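You operate a simulated robot arm through the tools that you are given. There is no shell and no other tool.

You run a simulated robot arm. Do the job below in one go: nothing can be reset, and whatever is moved stays where it is left.

JOB
Give the purple cupcake both kinds of sprinkles and put it back.
Fine: pearls and strands from the mill, a full turn or so each; back into its hollow in the purple tray; swing the arm back to LOAD.

It is judged by the outcome, as a careful person would: the job done as asked, and still so three seconds after it is handed in. It fails if anything else is knocked over, pushed out of place, dropped, spilled or broken.

ROBOT AND FRAMES
A 7-joint arm with a two-finger parallel gripper, fixed in place. Base frame: the origin is at the foot of the arm, x ahead of it, y to its left, z up; the work surface is at about z = 0.8. Lengths are in m, angles in degrees, forces in N, time in s.
With the tool pointing down near the work surface it reaches from about 0.24 to 0.68 m from the base axis. Its first joint turns from -66.0 to 66.0 degrees. Payload 2.4 kg.
The tool frame sits at the grasp point between the pads (the TCP): z along the fingers, y along the line on which they close. The tips reach 0.03 m beyond it. Largest opening 0.094 m; finger width 0.028, thickness 0.01; the body of the gripper, 0.05 by 0.096 m, starts 0.055 m behind the TCP.
Orientation is that of the tool frame in the base frame, as [roll, pitch, yaw] about the fixed x, y, z axes, in that order (R = Rz(yaw) Ry(pitch) Rx(roll)). With the fingers straight down and closing along the base's y, the tool's x points along the base's -x, its y along +y and its z along -z.

CONTROLS
- The arm moves only by the tool step_arm. Its argument "motion" is a list that holds one entry, the list of rows, each a list of 6 numbers: the shift along the base's x, y, z in m, then the turn, a rotation vector about the base's x, y, z in degrees. In form: [[[x, y, z, rx, ry, rz], ...]]. A call has 1 to 20 rows; each row is the pose to reach, as a shift and turn from the pose commanded when the call began. "hand" is the finger opening in m, from 0 to 0.094, set as the call begins (left out, the last holds). Each row takes 0.2 s and may step no farther than 0.05 m and 8.6 degrees from the row before; otherwise, or with a gripper value out of range, the whole call is refused. A pose out of reach is approached as far as the arm can. The call stops where the force on the tool passes 40 N (or 10 N more than at its start, if that is more) or the arm is blocked; 0.2 s more then pass. Each finger travels about 0.153 m/s and halts on what it meets, pressing with about 20 N; the grip force reading is that of the motor and also rises with nothing between the fingers. The clock runs only during rows and for 0.2 s after the last one: add rows that repeat a pose to give the fingers time. It gives the time, the measured TCP pose, the force on the tool (base axes), the opening and the grip force at its end, in the units of the frame above (readings bear some noise), with the torque about the TCP (base axes, N m) and any sound that the robot's microphone picked up.
- Cameras (640 x 400 px; columns grow to the right, rows downward): "scene" is fixed at [0.0405, 0.4755, 1.4438]; the picture's right is [-0.73, -0.68, 0.00], its down [-0.39, 0.42, -0.82] and it looks along [0.56, -0.60, -0.57] (base axes); focal length 321 px, centre (320, 200). "wrist" rides on the gripper at [0.076, 0.014, -0.102] in the tool frame; the picture's right is [-0.18, 0.98, 0.00], its down [-0.75, -0.14, -0.64] and it looks along [-0.63, -0.12, 0.77] (tool axes); focal length 243 px, centre (320, 200). There is no depth. A picture from a camera that has moved, and an enlarged one, comes with that camera's place and axes in the base frame and with its lens.
- camera(camera): a new picture of that camera. No time passes.
- close_up(camera, box): a new picture of the part [left, top, right, bottom] of that camera's present view, enlarged. No time passes.
- finish_job(): hands the job in; it is judged then, once.

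Nothing tells you positions but the pictures and the camera data. Unless the task says otherwise, let go and move clear before handing in.

The tools are called after ">>>" as name(argument=value, ...) on one line, values as JSON. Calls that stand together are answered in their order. step_arm: Moves the arm, as the interface text tells. Its arguments: {"type":"object","properties":{"motion":{"type":"array"},"hand":{"type":"number"}},"required":["motion"]} The other tools are called the same way: camera (camera) takes a picture; close_up (camera, box) takes an enlarged picture of a part of a camera's view; finish_job () hands the job in.

At the start:

```text
t: 0.0
tcp_pos: [0.3351, -0.0606, 1.2399]
tcp_rot: [180.0, 0.0, -180.0]
contact_force: [-0.6, -1.2, 0.7]
ft_torque: [0.02, -0.01, 0.0]
finger_gap: 0.0938
grip_force: 0.0
```

scene: 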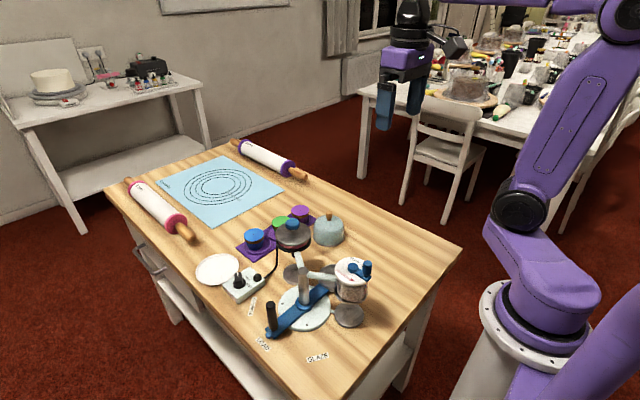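
wrist: 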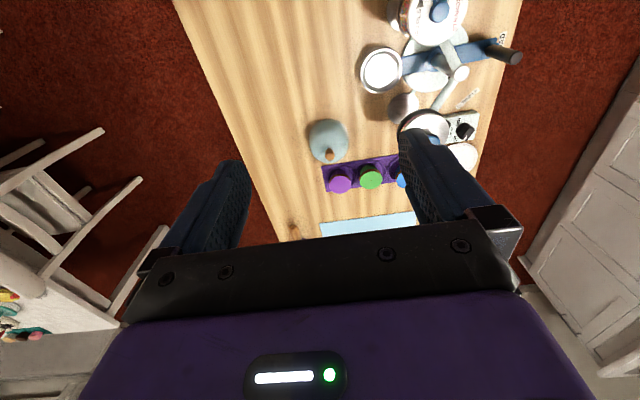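

I see a table with a purple tray holding three cupcakes (purple, green, blue), a rotating contraption with a swing arm, and a mill. I'll look closer before moving.

>>> close_up(camera="scene", box=[180, 190, 400, 370])

>>> close_up(camera="wrist", box=[290, 0, 530, 240])

>>> close_up(camera="scene", box=[250, 250, 390, 370])

>>> close_up(camera="scene", box=[230, 195, 350, 290])

```text
2.22 times, centred on (290, 280) of scene
camera zoom: at [0.0405, 0.4755, 1.4438], right [-0.73, -0.68, 0.0], down [-0.39, 0.42, -0.82], along [0.56, -0.6, -0.57], focal length 714 px, centre (387, 22)
```

zoom: 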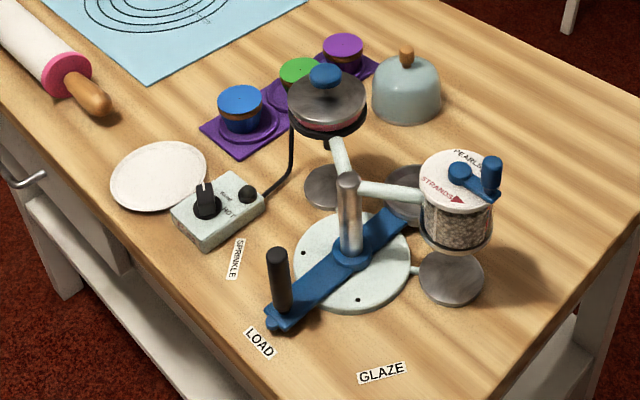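

```text
1.67 times, centred on (410, 120) of wrist
camera zoom: at [0.2587, -0.0452, 1.3441], right [0.18, 0.98, 0.0], down [0.75, -0.14, 0.64], along [0.63, -0.12, -0.77], focal length 404 px, centre (170, 333)
```

zoom: 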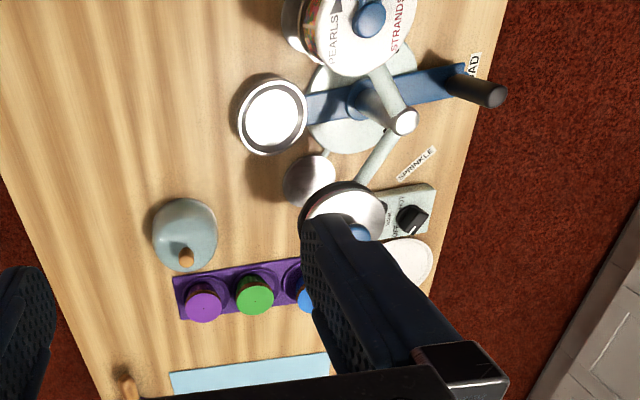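

```text
3.33 times, centred on (320, 310) of scene
camera zoom: at [0.0405, 0.4755, 1.4438], right [-0.73, -0.68, 0.0], down [-0.39, 0.42, -0.82], along [0.56, -0.6, -0.57], focal length 1071 px, centre (320, -167)
```

zoom: 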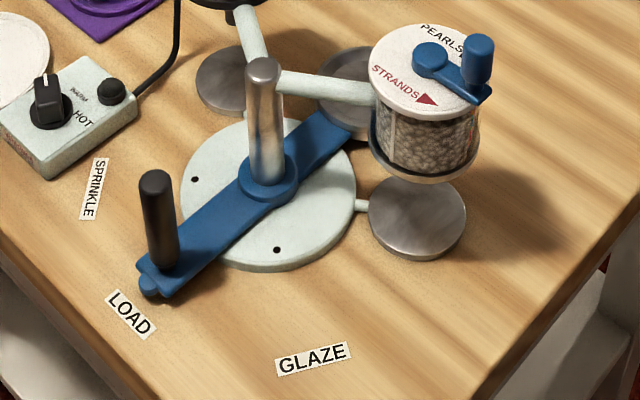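

```text
4.21 times, centred on (290, 242) of scene
camera zoom: at [0.0405, 0.4755, 1.4438], right [-0.73, -0.68, 0.0], down [-0.39, 0.42, -0.82], along [0.56, -0.6, -0.57], focal length 1353 px, centre (446, 21)
```

zoom: 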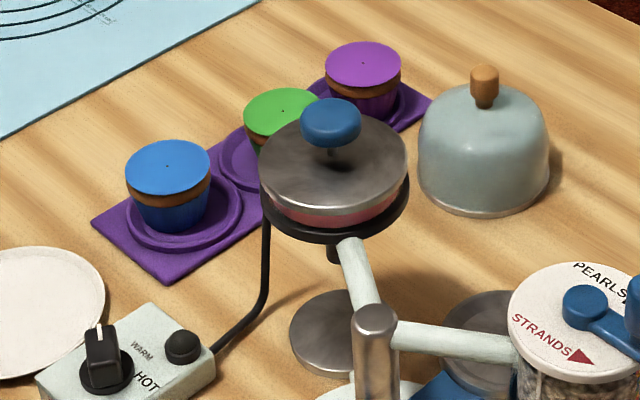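

Machine layout, by my reckoning: post near (0.39, 0.156), mill near (0.30, 0.10), glaze pot near (0.48, 0.10) and the swing arm's cup near (0.39, 0.05) at LOAD. The purple cupcake is near (0.62, -0.06). I'll move the wrist camera over the machine, staying high, for a better look.

>>> step_arm(motion=[[[-0.017, 0.032, -0.018, 0, 0, 0], [-0.034, 0.064, -0.036, 0, 0, 0], [-0.051, 0.096, -0.054, 0, 0, 0], [-0.068, 0.128, -0.072, 0, 0, 0], [-0.085, 0.16, -0.09, 0, 0, 0], [-0.085, 0.16, -0.09, 0, 0, 0]]])

>>> camera(camera="wrist")

>>> close_up(camera="wrist", box=[230, 40, 430, 200])

```text
t: 1.4
tcp_pos: [0.2491, 0.1001, 1.1502]
tcp_rot: [-179.9, 0.0, 179.9]
contact_force: [-0.2, -0.6, 0.0]
ft_torque: [0.02, -0.03, 0.03]
finger_gap: 0.094
grip_force: 0.1
```

```text
taken
camera wrist: at [0.173, 0.1149, 1.2538], right [0.19, 0.98, 0.0], down [0.75, -0.14, 0.64], along [0.63, -0.12, -0.77], focal length 243 px, centre (320, 200)
```

wrist: 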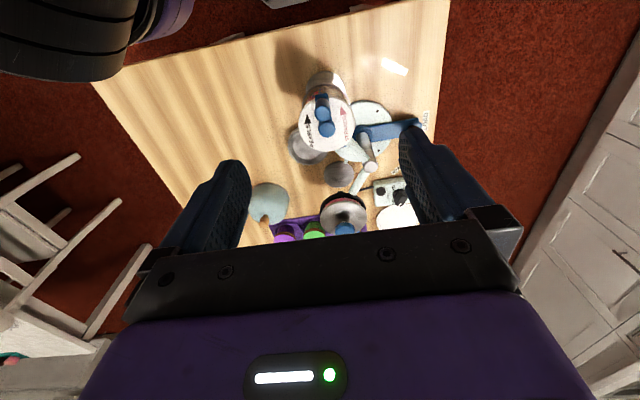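

```text
2.50 times, centred on (330, 120) of wrist
camera zoom: at [0.173, 0.1149, 1.2538], right [0.19, 0.98, 0.0], down [0.75, -0.14, 0.64], along [0.63, -0.12, -0.77], focal length 606 px, centre (295, 400)
```

zoom: 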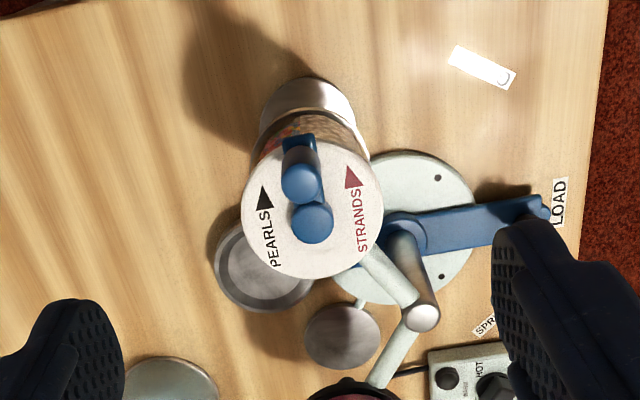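

The lid marks show PEARLS clockwise and STRANDS counterclockwise, seen from above. The crank radius is about 0.03. I'll yaw the gripper 90° so its camera points away from the post, moving to above the cup at LOAD while staying high.

>>> step_arm(motion=[[[0.013, -0.0045, -0.003, 0, 0, 8.2], [0.026, -0.009, -0.006, 0, 0, 16.4], [0.039, -0.0135, -0.009, 0, 0, 24.6], [0.052, -0.018, -0.012, 0, 0, 32.8], [0.065, -0.0225, -0.015, 0, 0, 41.0], [0.078, -0.027, -0.018, 0, 0, 49.2], [0.091, -0.0315, -0.021, 0, 0, 57.4], [0.104, -0.036, -0.024, 0, 0, 65.6], [0.117, -0.0405, -0.027, 0, 0, 73.8], [0.13, -0.045, -0.03, 0, 0, 82.0], [0.141, -0.05, -0.03, 0, 0, 90.0], [0.141, -0.05, -0.03, 0, 0, 90.0]]])

>>> camera(camera="wrist")

>>> close_up(camera="wrist", box=[220, 0, 440, 180])

>>> camera(camera="scene")

```text
t: 4.0
tcp_pos: [0.3926, 0.0482, 1.1212]
tcp_rot: [180.0, 0.0, -90.0]
contact_force: [-0.4, 0.1, -0.9]
ft_torque: [0.04, 0.02, 0.03]
finger_gap: 0.0942
grip_force: 0.0
```

```text
taken
camera wrist: at [0.3773, -0.0265, 1.2251], right [-0.98, 0.18, 0.0], down [0.14, 0.75, 0.64], along [0.12, 0.63, -0.77], focal length 243 px, centre (320, 200)
```

wrist: 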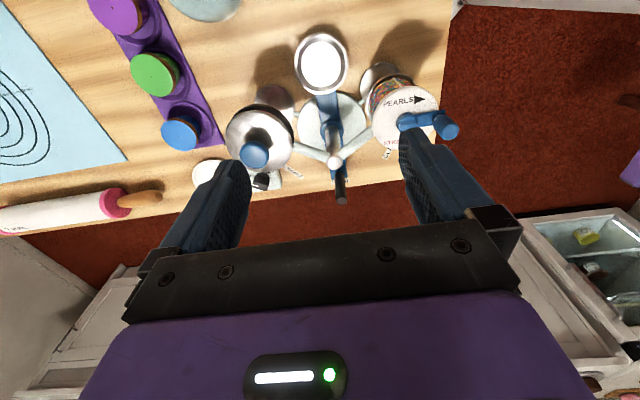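

```text
2.22 times, centred on (330, 90) of wrist
camera zoom: at [0.3773, -0.0265, 1.2251], right [-0.98, 0.18, 0.0], down [0.14, 0.75, 0.64], along [0.12, 0.63, -0.77], focal length 539 px, centre (298, 444)
```

zoom: 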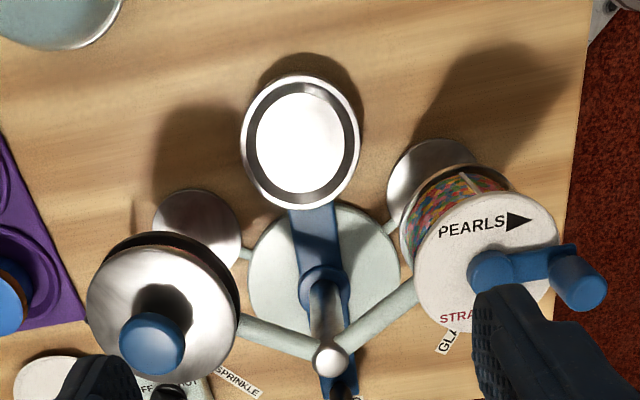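

```text
taken
```

scene: 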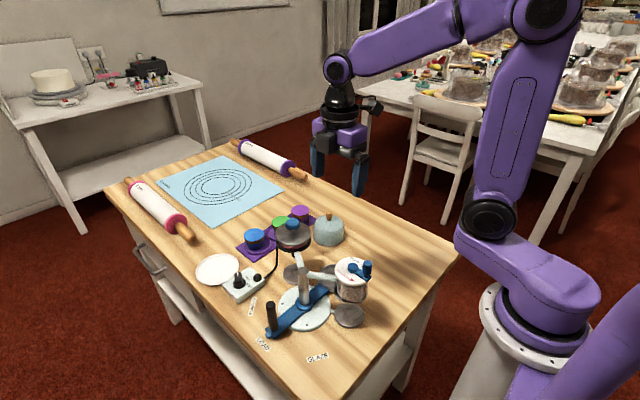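

The cup at LOAD is a shallow pan centred near (0.390, 0.050), with its rim at about z 0.82. Next I'll move high above the purple cupcake to locate it.

>>> step_arm(motion=[[[0.038, -0.018, -0.01, 0, 0, 0], [0.076, -0.036, -0.02, 0, 0, 0], [0.114, -0.054, -0.03, 0, 0, 0], [0.152, -0.072, -0.04, 0, 0, 0], [0.19, -0.09, -0.05, 0, 0, 0], [0.228, -0.108, -0.06, 0, 0, 0], [0.228, -0.108, -0.06, 0, 0, 0]]])

>>> camera(camera="wrist")

>>> close_up(camera="wrist", box=[220, 0, 440, 180])

>>> close_up(camera="scene", box=[230, 195, 350, 290])

```text
t: 5.6
tcp_pos: [0.6199, -0.0606, 1.0608]
tcp_rot: [-180.0, 0.0, -90.1]
contact_force: [0.4, -0.6, -0.3]
ft_torque: [0.02, -0.01, 0.01]
finger_gap: 0.094
grip_force: 0.0
```

```text
taken
camera wrist: at [0.6048, -0.1361, 1.1641], right [-0.98, 0.18, 0.0], down [0.14, 0.75, 0.64], along [0.12, 0.63, -0.77], focal length 243 px, centre (320, 200)
```

wrist: 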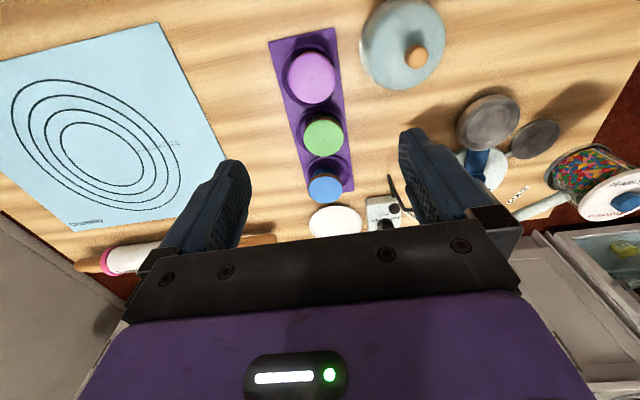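

```text
2.22 times, centred on (330, 90) of wrist
camera zoom: at [0.6048, -0.1361, 1.1641], right [-0.98, 0.18, 0.0], down [0.14, 0.75, 0.64], along [0.12, 0.63, -0.77], focal length 539 px, centre (298, 444)
```

zoom: 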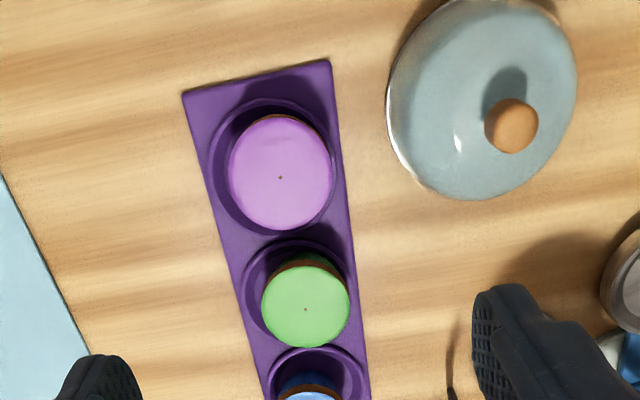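

```text
4.21 times, centred on (290, 242) of scene
camera zoom: at [0.0406, 0.4755, 1.4438], right [-0.73, -0.68, 0.0], down [-0.39, 0.42, -0.82], along [0.56, -0.6, -0.57], focal length 1353 px, centre (446, 21)
```

zoom: 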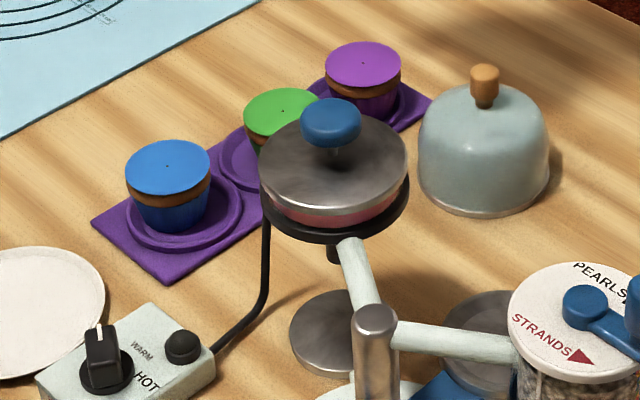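

The purple cupcake's top sits near (0.628, -0.0635), z about 0.85, and is about 55 mm across. I'll set the fingers to 75 mm, descend to hover over it and check alignment.

>>> step_arm(motion=[[[0.004, -0.0015, -0.035, 0, 0, 0], [0.009, -0.0035, -0.07, 0, 0, 0], [0.009, -0.0035, -0.105, 0, 0, 0], [0.009, -0.0035, -0.14, 0, 0, 0], [0.009, -0.0035, -0.14, 0, 0, 0]]], hand=0.076)

>>> camera(camera="wrist")

>>> close_up(camera="scene", box=[240, 140, 360, 260])

```text
t: 6.8
tcp_pos: [0.6288, -0.0618, 0.9205]
tcp_rot: [-179.9, 0.0, -90.1]
contact_force: [-0.6, -0.1, -0.5]
ft_torque: [0.0, 0.0, 0.02]
finger_gap: 0.076
grip_force: 0.1
```

```text
taken
camera wrist: at [0.6148, -0.1369, 1.0247], right [-0.98, 0.19, 0.0], down [0.14, 0.75, 0.64], along [0.12, 0.63, -0.77], focal length 243 px, centre (320, 200)
```

wrist: 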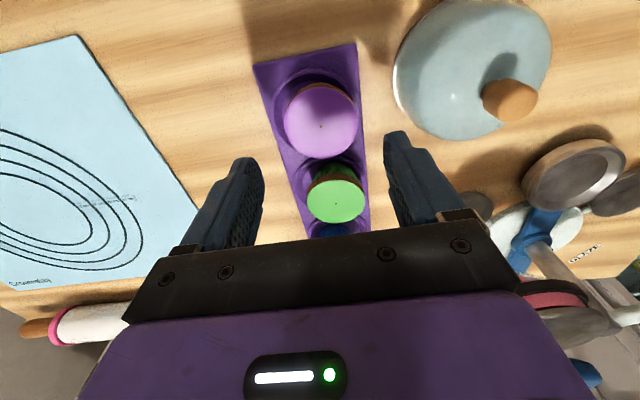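

```text
3.33 times, centred on (300, 200) of scene
camera zoom: at [0.0405, 0.4755, 1.4438], right [-0.73, -0.68, 0.0], down [-0.39, 0.42, -0.82], along [0.56, -0.6, -0.57], focal length 1071 px, centre (387, 200)
```

zoom: 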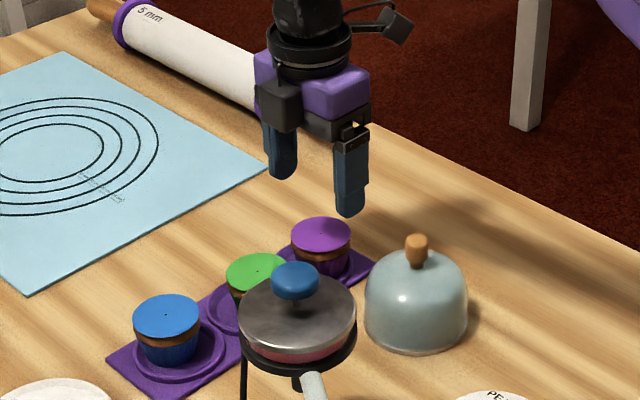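

The cupcake centre re-measures at (0.629, -0.064), so the gripper is aligned. I'll descend to z about 0.848 and close on it.

>>> step_arm(motion=[[[0.0, -0.001, -0.025, 0, 0, 0], [0.0, -0.001, -0.045, 0, 0, 0], [0.0, -0.001, -0.06, 0, 0, 0], [0.0, -0.001, -0.072, 0, 0, 0], [0.0, -0.001, -0.072, 0, 0, 0]]])

>>> camera(camera="wrist")

>>> close_up(camera="scene", box=[250, 160, 350, 250])

```text
t: 8.0
tcp_pos: [0.6263, -0.0629, 0.8484]
tcp_rot: [-180.0, 0.0, -89.9]
contact_force: [0.0, -0.4, 0.3]
ft_torque: [0.0, 0.0, -0.04]
finger_gap: 0.076
grip_force: 0.1
```

```text
taken
camera wrist: at [0.6128, -0.1377, 0.9512], right [-0.98, 0.18, 0.0], down [0.14, 0.75, 0.64], along [0.12, 0.63, -0.77], focal length 243 px, centre (320, 200)
```

wrist: 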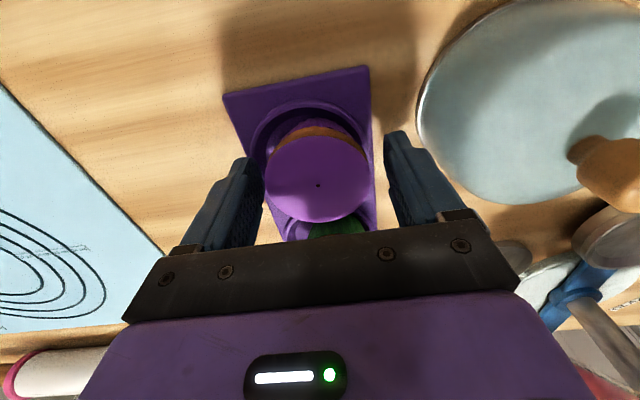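

```text
4.44 times, centred on (300, 205) of scene
camera zoom: at [0.0405, 0.4755, 1.4438], right [-0.73, -0.68, 0.0], down [-0.39, 0.42, -0.82], along [0.56, -0.6, -0.57], focal length 1428 px, centre (409, 178)
```

zoom: 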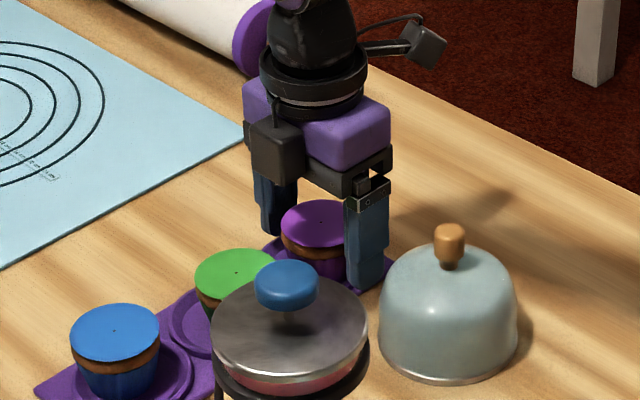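

The cupcake is centred between the fingers. Closing the grip now.

>>> step_arm(motion=[[[0, 0, 0, 0, 0, 0], [0, 0, 0, 0, 0, 0], [0, 0, 0, 0, 0, 0]]], hand=0.045)

>>> camera(camera="wrist")

```text
t: 8.8
tcp_pos: [0.6279, -0.0624, 0.8483]
tcp_rot: [-180.0, -0.1, -89.9]
contact_force: [2.1, 1.0, 1.2]
ft_torque: [0.03, -0.04, -0.01]
finger_gap: 0.0549
grip_force: 20.3
```

```text
taken
camera wrist: at [0.6129, -0.1377, 0.9515], right [-0.98, 0.18, 0.0], down [0.14, 0.75, 0.64], along [0.12, 0.63, -0.77], focal length 243 px, centre (320, 200)
```

wrist: 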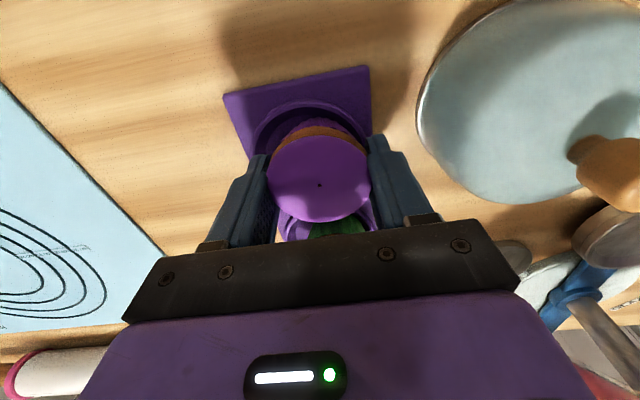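

The grip is holding at 55 mm. I'll lift straight up gently and check that the tray stays put.

>>> step_arm(motion=[[[0, 0, 0.008, 0, 0, 0], [0, 0, 0.02, 0, 0, 0], [0, 0, 0.04, 0, 0, 0], [0, 0, 0.07, 0, 0, 0], [0, 0, 0.07, 0, 0, 0]]])

>>> camera(camera="wrist")

>>> close_up(camera="scene", box=[240, 140, 360, 260])

```text
t: 10.0
tcp_pos: [0.6275, -0.0633, 0.9197]
tcp_rot: [180.0, 0.0, -90.0]
contact_force: [-0.3, 0.1, -0.6]
ft_torque: [0.0, -0.03, -0.03]
finger_gap: 0.055
grip_force: 20.2
```

```text
taken
camera wrist: at [0.6135, -0.1391, 1.0223], right [-0.98, 0.18, 0.0], down [0.14, 0.75, 0.64], along [0.12, 0.63, -0.77], focal length 243 px, centre (320, 200)
```

wrist: 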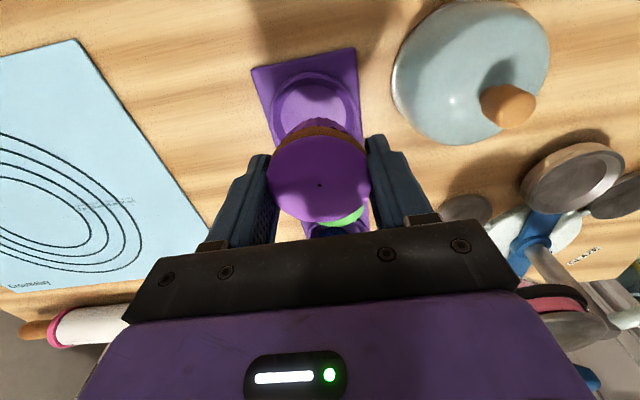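

```text
3.33 times, centred on (300, 200) of scene
camera zoom: at [0.0405, 0.4755, 1.4438], right [-0.73, -0.68, 0.0], down [-0.39, 0.42, -0.82], along [0.56, -0.6, -0.57], focal length 1071 px, centre (387, 200)
```

zoom: 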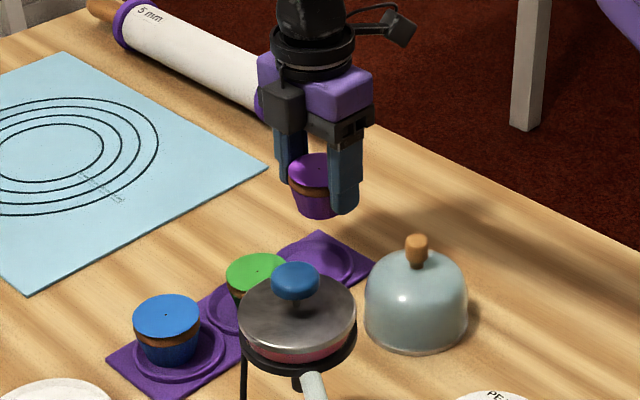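

The cupcake is lifted cleanly and the tray hasn't moved. Now I'll go up and over to above the LOAD cup.

>>> step_arm(motion=[[[0, 0, 0.03, 0, 0, 0], [0, 0, 0.065, 0, 0, 0], [0, 0, 0.1, 0, 0, 0], [-0.01, 0.005, 0.13, 0, 0, 0], [-0.04, 0.019, 0.132, 0, 0, 0], [-0.08, 0.038, 0.132, 0, 0, 0], [-0.12, 0.057, 0.132, 0, 0, 0], [-0.16, 0.076, 0.132, 0, 0, 0], [-0.2, 0.095, 0.132, 0, 0, 0], [-0.225, 0.107, 0.132, 0, 0, 0], [-0.238, 0.113, 0.132, 0, 0, 0], [-0.238, 0.113, 0.132, 0, 0, 0]]])

>>> camera(camera="wrist")

>>> close_up(camera="scene", box=[240, 150, 420, 340])

```text
t: 12.6
tcp_pos: [0.3895, 0.0511, 1.051]
tcp_rot: [179.9, 0.0, -90.1]
contact_force: [-0.6, 0.3, -0.4]
ft_torque: [0.02, -0.02, 0.01]
finger_gap: 0.0549
grip_force: 19.8
```

```text
taken
camera wrist: at [0.375, -0.025, 1.1531], right [-0.98, 0.18, 0.0], down [0.14, 0.75, 0.64], along [0.12, 0.63, -0.77], focal length 243 px, centre (320, 200)
```

wrist: 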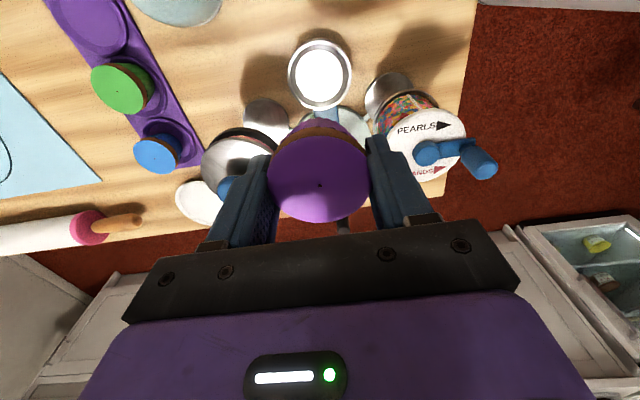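

```text
2.11 times, centred on (330, 245) of scene
camera zoom: at [0.0405, 0.4755, 1.4438], right [-0.73, -0.68, 0.0], down [-0.39, 0.42, -0.82], along [0.56, -0.6, -0.57], focal length 676 px, centre (299, 105)
```

zoom: 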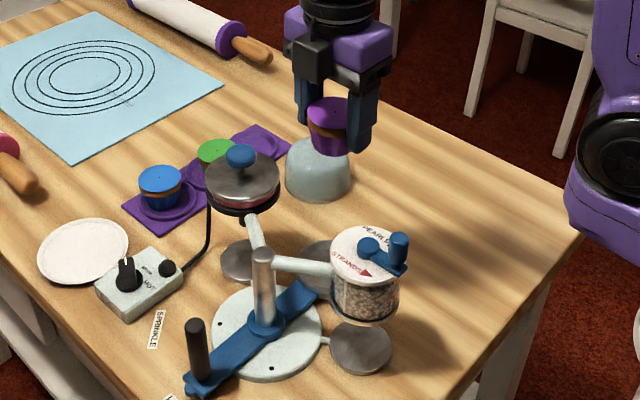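

The cup re-measures at (0.389, 0.049), right under the cupcake. I'll descend to just above it and look.

>>> step_arm(motion=[[[0, 0, -0.035, 0, 0, 0], [0, 0, -0.07, 0, 0, 0], [0, 0, -0.1, 0, 0, 0], [0, 0, -0.13, 0, 0, 0], [0, 0, -0.155, 0, 0, 0], [0, 0, -0.17, 0, 0, 0], [0, 0, -0.17, 0, 0, 0]]])

>>> camera(camera="wrist")

>>> close_up(camera="scene", box=[260, 200, 400, 320])

```text
t: 14.2
tcp_pos: [0.3914, 0.0491, 0.881]
tcp_rot: [180.0, -0.1, -90.1]
contact_force: [0.2, -0.9, -0.6]
ft_torque: [0.01, 0.0, 0.01]
finger_gap: 0.0551
grip_force: 19.9
```

```text
taken
camera wrist: at [0.3764, -0.0268, 0.9841], right [-0.98, 0.18, 0.0], down [0.14, 0.75, 0.64], along [0.12, 0.63, -0.77], focal length 243 px, centre (320, 200)
```

wrist: 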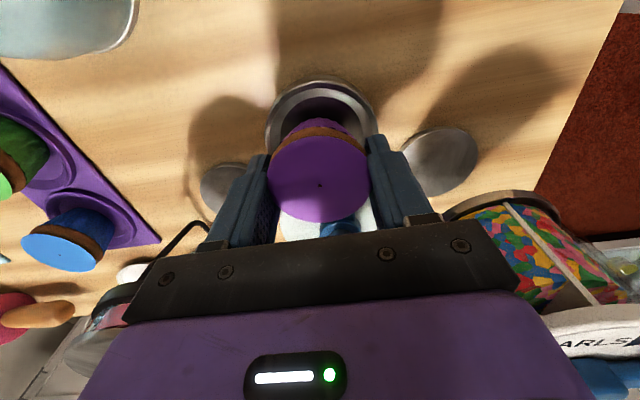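

```text
3.33 times, centred on (330, 260) of scene
camera zoom: at [0.0405, 0.4755, 1.4438], right [-0.73, -0.68, 0.0], down [-0.39, 0.42, -0.82], along [0.56, -0.6, -0.57], focal length 1071 px, centre (287, 0)
```

zoom: 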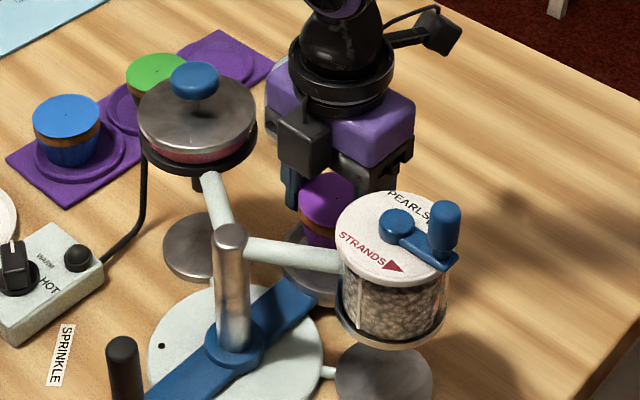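

Everything is clear and aligned. I'll lower in small steps, watching the force.

>>> step_arm(motion=[[[0, 0, -0.005, 0, 0, 0], [0, 0, -0.01, 0, 0, 0], [0, 0, -0.014, 0, 0, 0], [0, 0, -0.014, 0, 0, 0]]])

>>> close_up(camera="wrist", box=[240, 60, 400, 240])

```text
t: 15.2
tcp_pos: [0.3893, 0.0502, 0.8683]
tcp_rot: [-180.0, -0.1, -90.0]
contact_force: [0.9, -1.0, 0.0]
ft_torque: [0.01, -0.03, 0.03]
finger_gap: 0.0548
grip_force: 20.1
```

```text
2.22 times, centred on (320, 150) of wrist
camera zoom: at [0.3759, -0.0257, 0.9702], right [-0.98, 0.18, 0.0], down [0.14, 0.75, 0.64], along [0.12, 0.63, -0.77], focal length 539 px, centre (320, 311)
```

zoom: 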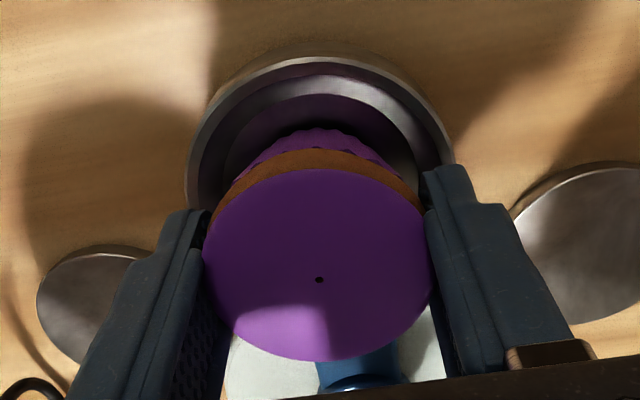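

No contact yet. Lowering further in small steps.

>>> step_arm(motion=[[[0, 0, -0.003, 0, 0, 0], [0, 0, -0.006, 0, 0, 0], [0, 0, -0.006, 0, 0, 0]]])

>>> close_up(camera="wrist", box=[240, 60, 400, 240])

>>> close_up(camera="scene", box=[300, 230, 380, 300])

```text
t: 16.0
tcp_pos: [0.3922, 0.0508, 0.8618]
tcp_rot: [-179.8, 0.0, -90.0]
contact_force: [-0.3, 0.7, 19.6]
ft_torque: [0.0, 0.02, -0.02]
finger_gap: 0.0548
grip_force: 19.5
```

```text
2.22 times, centred on (320, 150) of wrist
camera zoom: at [0.377, -0.0256, 0.9646], right [-0.98, 0.18, 0.0], down [0.14, 0.75, 0.64], along [0.12, 0.63, -0.77], focal length 539 px, centre (320, 311)
```

zoom: 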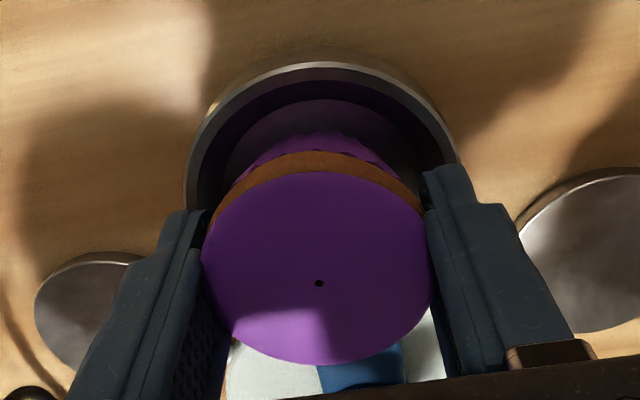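

```text
5.71 times, centred on (340, 265) of scene
camera zoom: at [0.0403, 0.4755, 1.4438], right [-0.73, -0.68, 0.0], down [-0.39, 0.42, -0.82], along [0.56, -0.6, -0.57], focal length 1836 px, centre (206, -171)
```

zoom: 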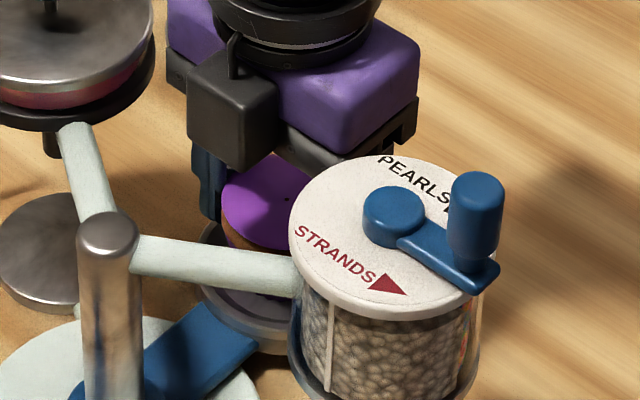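

Contact is about 20 N at z 0.862, so the cupcake is resting on the cup floor and the tips should be above the rim. I'll ease up 1.5 mm to relieve the force and check before releasing.

>>> step_arm(motion=[[[0, 0, 0.0015, 0, 0, 0], [0, 0, 0.0015, 0, 0, 0]]])

>>> close_up(camera="scene", box=[300, 240, 350, 280])

```text
t: 16.6
tcp_pos: [0.3904, 0.05, 0.8627]
tcp_rot: [179.9, 0.1, -89.9]
contact_force: [1.1, -0.3, -1.2]
ft_torque: [0.02, 0.05, 0.01]
finger_gap: 0.055
grip_force: 19.5
```

```text
10.00 times, centred on (325, 260) of scene
camera zoom: at [0.0405, 0.4755, 1.4438], right [-0.73, -0.68, 0.0], down [-0.39, 0.42, -0.82], along [0.56, -0.6, -0.57], focal length 3213 px, centre (270, -400)
```

zoom: 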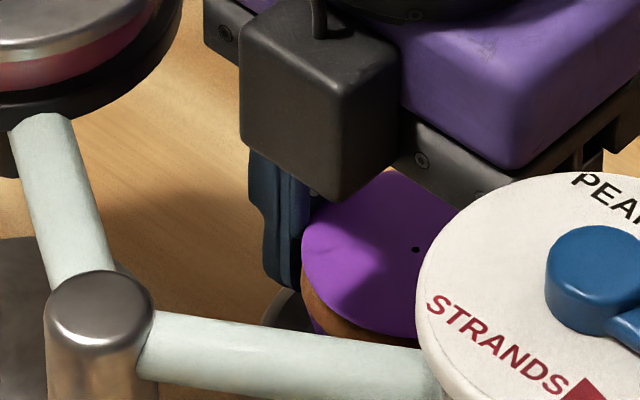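

Force is back to zero and the cupcake is within a millimetre of the floor. Releasing.

>>> step_arm(motion=[[[0, 0, 0, 0, 0, 0], [0, 0, 0, 0, 0, 0]]], hand=0.074)

>>> camera(camera="wrist")

```text
t: 17.2
tcp_pos: [0.3906, 0.0505, 0.8625]
tcp_rot: [179.9, 0.0, -89.9]
contact_force: [-0.3, -0.1, -0.5]
ft_torque: [0.0, -0.01, 0.01]
finger_gap: 0.0741
grip_force: 0.1
```

```text
taken
camera wrist: at [0.3765, -0.0254, 0.9656], right [-0.98, 0.18, 0.0], down [0.14, 0.75, 0.64], along [0.12, 0.63, -0.77], focal length 243 px, centre (320, 200)
```

wrist: 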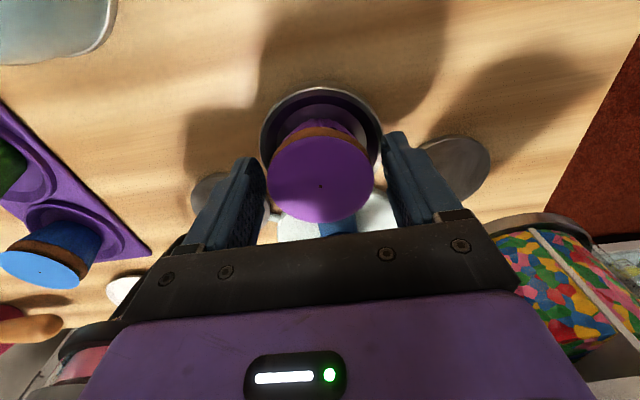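

The cupcake stands centred in the cup. I'll rise straight up and clear of everything.

>>> step_arm(motion=[[[0, 0, 0.02, 0, 0, 0], [0, 0, 0.06, 0, 0, 0], [0, 0, 0.11, 0, 0, 0], [0, 0, 0.16, 0, 0, 0], [0, 0, 0.2, 0, 0, 0], [0, 0, 0.2, 0, 0, 0]]])

>>> close_up(camera="wrist", box=[220, 0, 440, 180])

>>> close_up(camera="scene", box=[220, 220, 390, 360])

```text
t: 18.6
tcp_pos: [0.3914, 0.0508, 1.0631]
tcp_rot: [179.9, 0.1, -90.0]
contact_force: [0.1, -0.2, -0.9]
ft_torque: [-0.01, 0.0, 0.0]
finger_gap: 0.0741
grip_force: 0.1
```

```text
2.22 times, centred on (330, 90) of wrist
camera zoom: at [0.3768, -0.0246, 1.1672], right [-0.98, 0.18, 0.0], down [0.14, 0.75, 0.64], along [0.12, 0.63, -0.77], focal length 539 px, centre (298, 444)
```

zoom: 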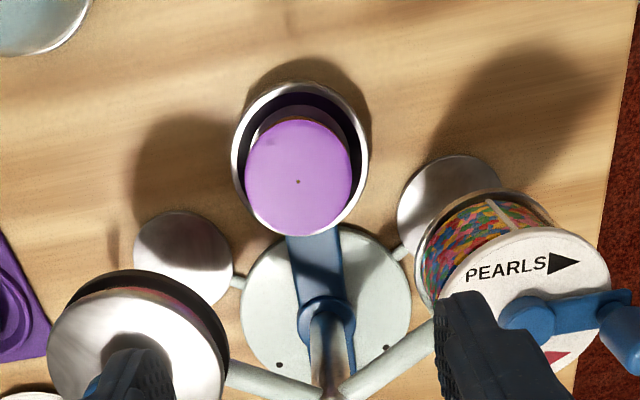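

```text
2.86 times, centred on (305, 290) of scene
camera zoom: at [0.0405, 0.4755, 1.4438], right [-0.73, -0.68, 0.0], down [-0.39, 0.42, -0.82], along [0.56, -0.6, -0.57], focal length 918 px, centre (363, -57)
```

zoom: 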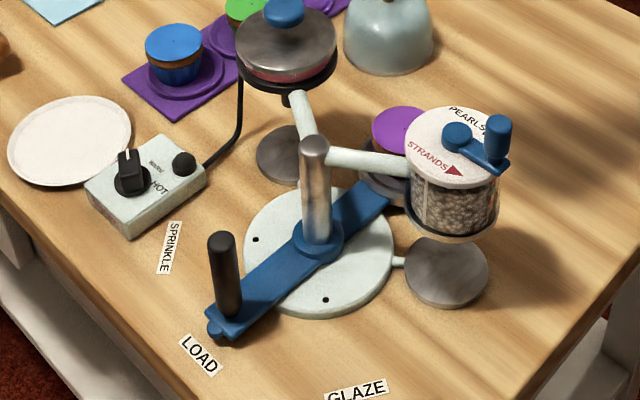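

The handle peg is near (0.39, 0.246), its top at about z 0.91. I'll fly over the post to above the handle and check it with the wrist camera.

>>> step_arm(motion=[[[0, 0.04, 0, 0, 0, 0], [0, 0.08, 0, 0, 0, 0], [0, 0.12, 0, 0, 0, 0], [0, 0.16, 0, 0, 0, 0], [0, 0.196, 0, 0, 0, 0], [0, 0.196, 0, 0, 0, 0]]], hand=0.05)

>>> camera(camera="wrist")

>>> close_up(camera="wrist", box=[220, 0, 440, 180])

>>> close_up(camera="scene", box=[220, 180, 400, 340])

```text
t: 20.0
tcp_pos: [0.3918, 0.245, 1.0626]
tcp_rot: [180.0, 0.1, -90.0]
contact_force: [-0.3, -0.5, 0.4]
ft_torque: [0.0, -0.01, -0.02]
finger_gap: 0.0501
grip_force: 0.1
```

```text
taken
camera wrist: at [0.377, 0.1695, 1.1653], right [-0.98, 0.19, 0.0], down [0.14, 0.75, 0.64], along [0.12, 0.63, -0.77], focal length 243 px, centre (320, 200)
```

wrist: 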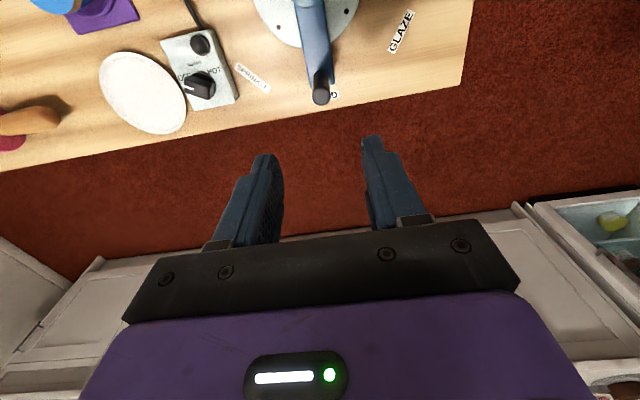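

```text
2.22 times, centred on (330, 90) of wrist
camera zoom: at [0.377, 0.1695, 1.1653], right [-0.98, 0.19, 0.0], down [0.14, 0.75, 0.64], along [0.12, 0.63, -0.77], focal length 539 px, centre (298, 444)
```

zoom: 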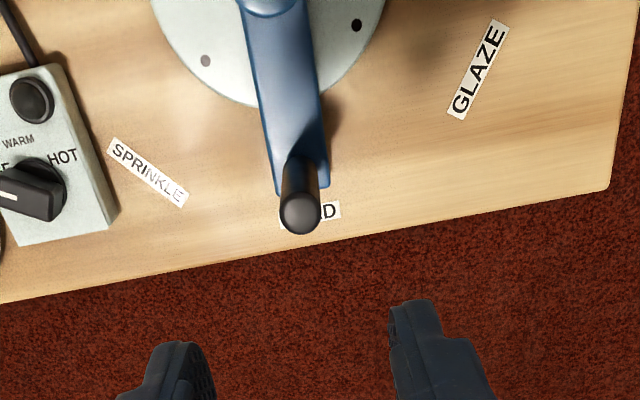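

```text
2.50 times, centred on (310, 260) of scene
camera zoom: at [0.0405, 0.4755, 1.4438], right [-0.73, -0.68, 0.0], down [-0.39, 0.42, -0.82], along [0.56, -0.6, -0.57], focal length 803 px, centre (345, 50)
```

zoom: 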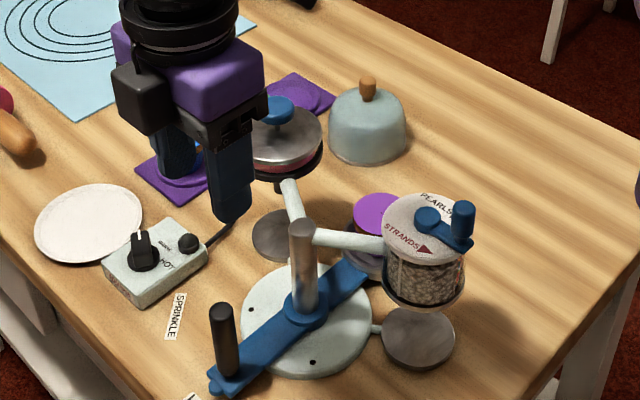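

The handle top is confirmed at (0.3905, 0.245), z about 0.91. I'll descend around it.

>>> step_arm(motion=[[[0, -0.001, -0.04, 0, 0, 0], [0, -0.001, -0.08, 0, 0, 0], [0, -0.001, -0.115, 0, 0, 0], [0, -0.001, -0.14, 0, 0, 0], [0, -0.001, -0.158, 0, 0, 0], [0, -0.001, -0.158, 0, 0, 0]]])

>>> camera(camera="wrist")

>>> close_up(camera="scene", box=[200, 180, 400, 350])

```text
t: 21.4
tcp_pos: [0.3896, 0.2436, 0.9034]
tcp_rot: [-180.0, 0.0, -90.0]
contact_force: [0.3, 0.2, -0.3]
ft_torque: [0.02, -0.01, -0.02]
finger_gap: 0.0499
grip_force: 0.0
```

```text
taken
camera wrist: at [0.3766, 0.1681, 1.0067], right [-0.98, 0.18, 0.0], down [0.14, 0.75, 0.64], along [0.12, 0.63, -0.77], focal length 243 px, centre (320, 200)
```

wrist: 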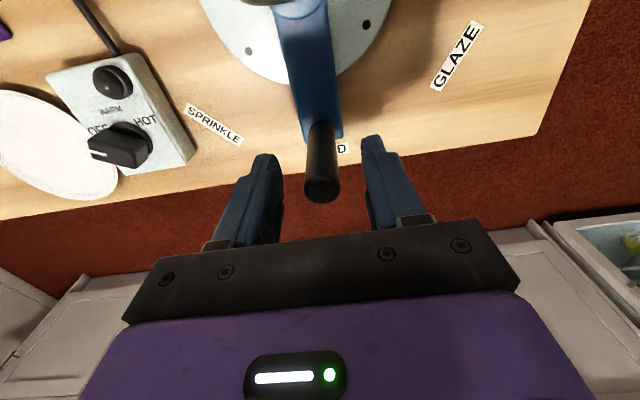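

```text
2.35 times, centred on (300, 265) of scene
camera zoom: at [0.0405, 0.4755, 1.4438], right [-0.73, -0.68, 0.0], down [-0.39, 0.42, -0.82], along [0.56, -0.6, -0.57], focal length 756 px, centre (367, 47)
```

zoom: 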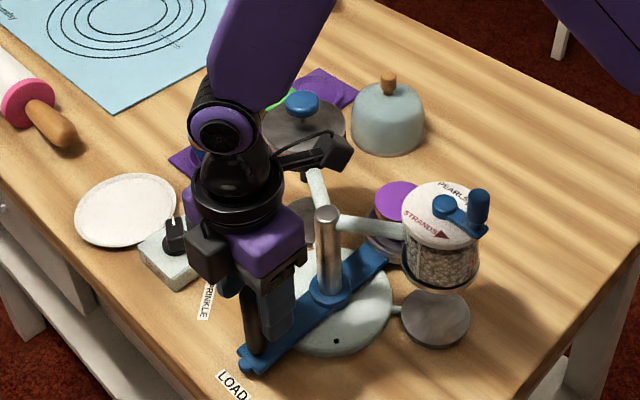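

The fingers straddle the handle peg. I'll grip it.

>>> step_arm(motion=[[[0, 0, 0, 0, 0, 0], [0, 0, 0, 0, 0, 0], [0, 0, 0, 0, 0, 0]]], hand=0.008)

```text
t: 22.2
tcp_pos: [0.391, 0.2432, 0.9033]
tcp_rot: [180.0, 0.0, -90.0]
contact_force: [-0.9, 0.7, -5.6]
ft_torque: [0.09, -0.68, -0.01]
finger_gap: 0.0196
grip_force: 44.1
```

The handle is gripped at about 20 mm diameter. I'll start the swing toward SPRINKLE (clockwise from above), following the arc with the wrist turning along.

>>> step_arm(motion=[[[0.004, -0.0001, 0, 0, 0, -2.5], [0.008, -0.0004, 0, 0, 0, -5], [0.012, -0.0008, 0, 0, 0, -7.5], [0.016, -0.0014, 0, 0, 0, -10], [0.0238, -0.0031, 0, 0, 0, -15]]])

>>> close_up(camera="scene", box=[200, 180, 400, 350])

```text
t: 23.4
tcp_pos: [0.4128, 0.2406, 0.904]
tcp_rot: [179.9, -0.2, -105.0]
contact_force: [-3.4, -14.1, -12.0]
ft_torque: [0.63, -1.05, -0.01]
finger_gap: 0.0198
grip_force: 45.3
```

```text
2.35 times, centred on (300, 265) of scene
camera zoom: at [0.0405, 0.4752, 1.4439], right [-0.73, -0.68, 0.0], down [-0.39, 0.42, -0.82], along [0.56, -0.6, -0.57], focal length 756 px, centre (367, 47)
```

zoom: 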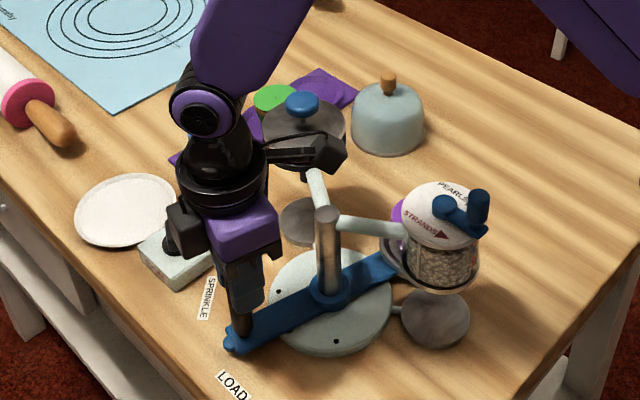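

The swing arm follows well. There's a modest inward pull of about 14 N, so I'll shave the radius about a millimetre and continue.

>>> step_arm(motion=[[[0.0036, -0.0022, 0, 0, 0, -2.5], [0.0073, -0.0036, 0, 0, 0, -5], [0.011, -0.0051, 0, 0, 0, -7.5], [0.0147, -0.0067, 0, 0, 0, -10], [0.0181, -0.0085, 0, 0, 0, -12.5], [0.0217, -0.0104, 0, 0, 0, -15]]])

>>> close_up(camera="scene", box=[200, 180, 400, 350])

```text
t: 24.8
tcp_pos: [0.4344, 0.2319, 0.9044]
tcp_rot: [180.0, -0.1, -120.1]
contact_force: [-2.1, -3.5, -23.7]
ft_torque: [-1.33, 0.06, 0.02]
finger_gap: 0.0195
grip_force: 45.3
```

```text
2.35 times, centred on (300, 265) of scene
camera zoom: at [0.0408, 0.4757, 1.4438], right [-0.73, -0.68, 0.0], down [-0.39, 0.42, -0.82], along [0.56, -0.6, -0.57], focal length 756 px, centre (367, 47)
```

zoom: 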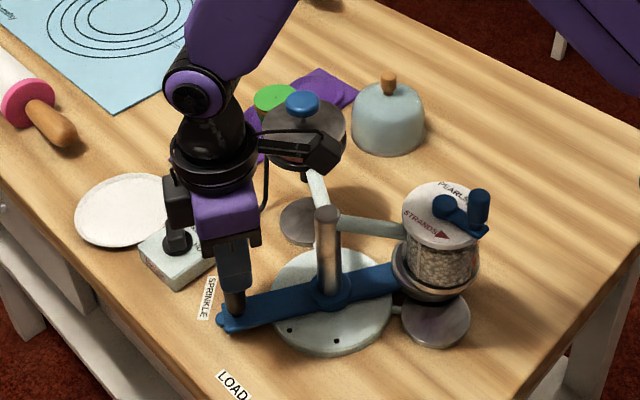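

The arm is about half way. The gripper feels a downward pull, so I'll lower it 1.5 mm to relieve that and carry on to 45°.

>>> step_arm(motion=[[[0.0, 0.0, -0.0015, 0, 0, 0], [0.0028, -0.0016, -0.0015, 0, 0, -2.5], [0.0056, -0.0033, -0.0015, 0, 0, -5], [0.0083, -0.0052, -0.0015, 0, 0, -7.5], [0.0113, -0.0076, -0.0015, 0, 0, -10], [0.0142, -0.0102, -0.0015, 0, 0, -12.5], [0.017, -0.0128, -0.0015, 0, 0, -15]]])

>>> close_up(camera="scene", box=[200, 180, 400, 350])

```text
t: 26.4
tcp_pos: [0.4508, 0.2183, 0.9034]
tcp_rot: [-180.0, 0.0, -135.1]
contact_force: [-14.9, -15.1, 26.1]
ft_torque: [-0.22, -0.62, 0.01]
finger_gap: 0.0196
grip_force: 45.3
```

```text
2.35 times, centred on (300, 265) of scene
camera zoom: at [0.0397, 0.4749, 1.4441], right [-0.73, -0.68, 0.0], down [-0.39, 0.42, -0.82], along [0.56, -0.6, -0.57], focal length 756 px, centre (367, 47)
```

zoom: 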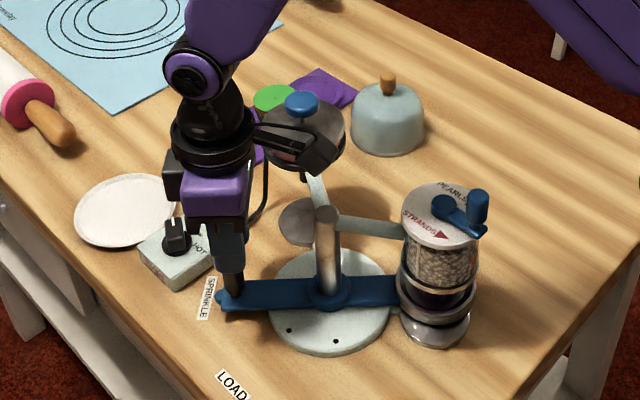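

The cup is nearly under the mill. I'll trim the radius by a millimetre, raise the gripper slightly, and continue to 60° carefully.

>>> step_arm(motion=[[[-0.0007, -0.0007, 0.0008, 0, 0, 0], [0.0019, -0.0036, 0.0008, 0, 0, -2.5], [0.0043, -0.0065, 0.0008, 0, 0, -5], [0.0066, -0.0095, 0.0008, 0, 0, -7.5], [0.009, -0.0125, 0.0008, 0, 0, -10], [0.0111, -0.0156, 0.0008, 0, 0, -12.5], [0.0111, -0.0156, 0.0008, 0, 0, -12.5]]])

>>> close_up(camera="scene", box=[200, 180, 400, 350])

>>> close_up(camera="scene", box=[280, 240, 380, 340])

```text
t: 28.0
tcp_pos: [0.4644, 0.2033, 0.9037]
tcp_rot: [-180.0, 0.1, -147.6]
contact_force: [6.7, 2.8, -14.7]
ft_torque: [1.2, -0.69, 0.0]
finger_gap: 0.0196
grip_force: 44.5
```

```text
2.35 times, centred on (300, 265) of scene
camera zoom: at [0.0409, 0.4756, 1.4438], right [-0.73, -0.68, 0.0], down [-0.39, 0.42, -0.82], along [0.56, -0.6, -0.57], focal length 756 px, centre (367, 47)
```

zoom: 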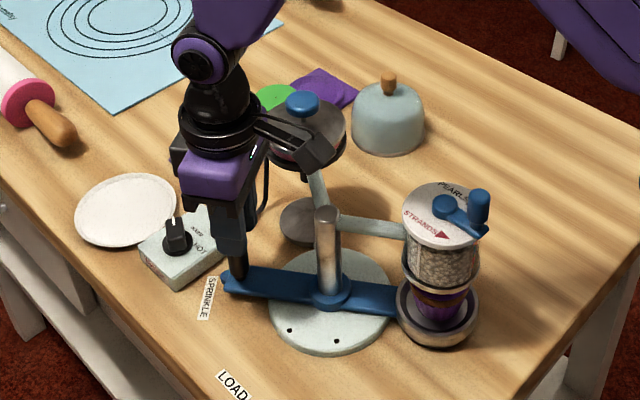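

```text
4.00 times, centred on (330, 290) of scene
camera zoom: at [0.0409, 0.4756, 1.4438], right [-0.73, -0.68, 0.0], down [-0.39, 0.42, -0.82], along [0.56, -0.6, -0.57], focal length 1285 px, centre (280, -160)
```

zoom: 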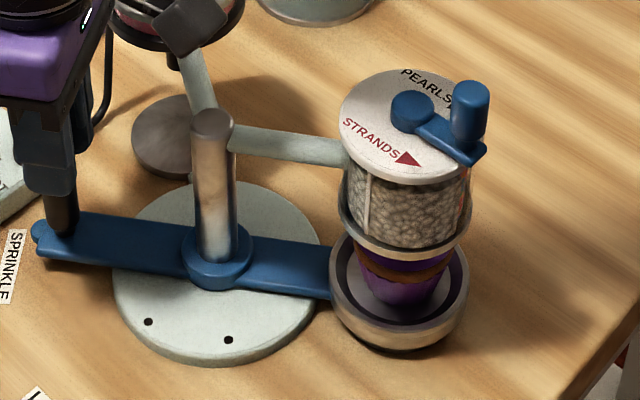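

The cup now appears directly beneath the mill, at about (0.300, 0.099). I'll release the handle, rise, and verify alignment.

>>> step_arm(motion=[[[0, 0, 0, 0, 0, 0], [0, 0, 0, 0, 0, 0], [0, 0, 0.03, 0, 0, 0], [0, 0, 0.07, 0, 0, 0], [0, 0, 0.11, 0, 0, 0], [0, 0, 0.15, 0, 0, 0], [0, 0, 0.18, 0, 0, 0], [0, 0, 0.18, 0, 0, 0]]], hand=0.045)

>>> camera(camera="wrist")

>>> close_up(camera="scene", box=[220, 220, 400, 360])

```text
t: 29.8
tcp_pos: [0.4636, 0.2041, 1.0832]
tcp_rot: [180.0, 0.0, -147.6]
contact_force: [0.6, -0.3, -0.8]
ft_torque: [0.04, -0.01, 0.01]
finger_gap: 0.0452
grip_force: 0.0
```

```text
taken
camera wrist: at [0.3914, 0.1751, 1.188], right [-0.37, 0.93, 0.0], down [0.71, 0.29, 0.64], along [0.6, 0.24, -0.77], focal length 243 px, centre (320, 200)
```

wrist: 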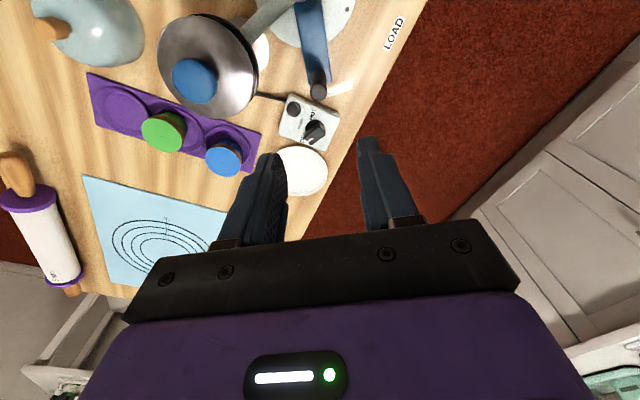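

```text
2.86 times, centred on (310, 290) of scene
camera zoom: at [0.0405, 0.4755, 1.4438], right [-0.73, -0.68, 0.0], down [-0.39, 0.42, -0.82], along [0.56, -0.6, -0.57], focal length 918 px, centre (349, -57)
```

zoom: 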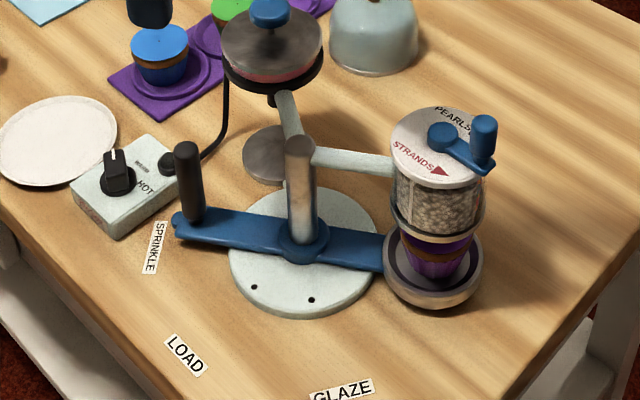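

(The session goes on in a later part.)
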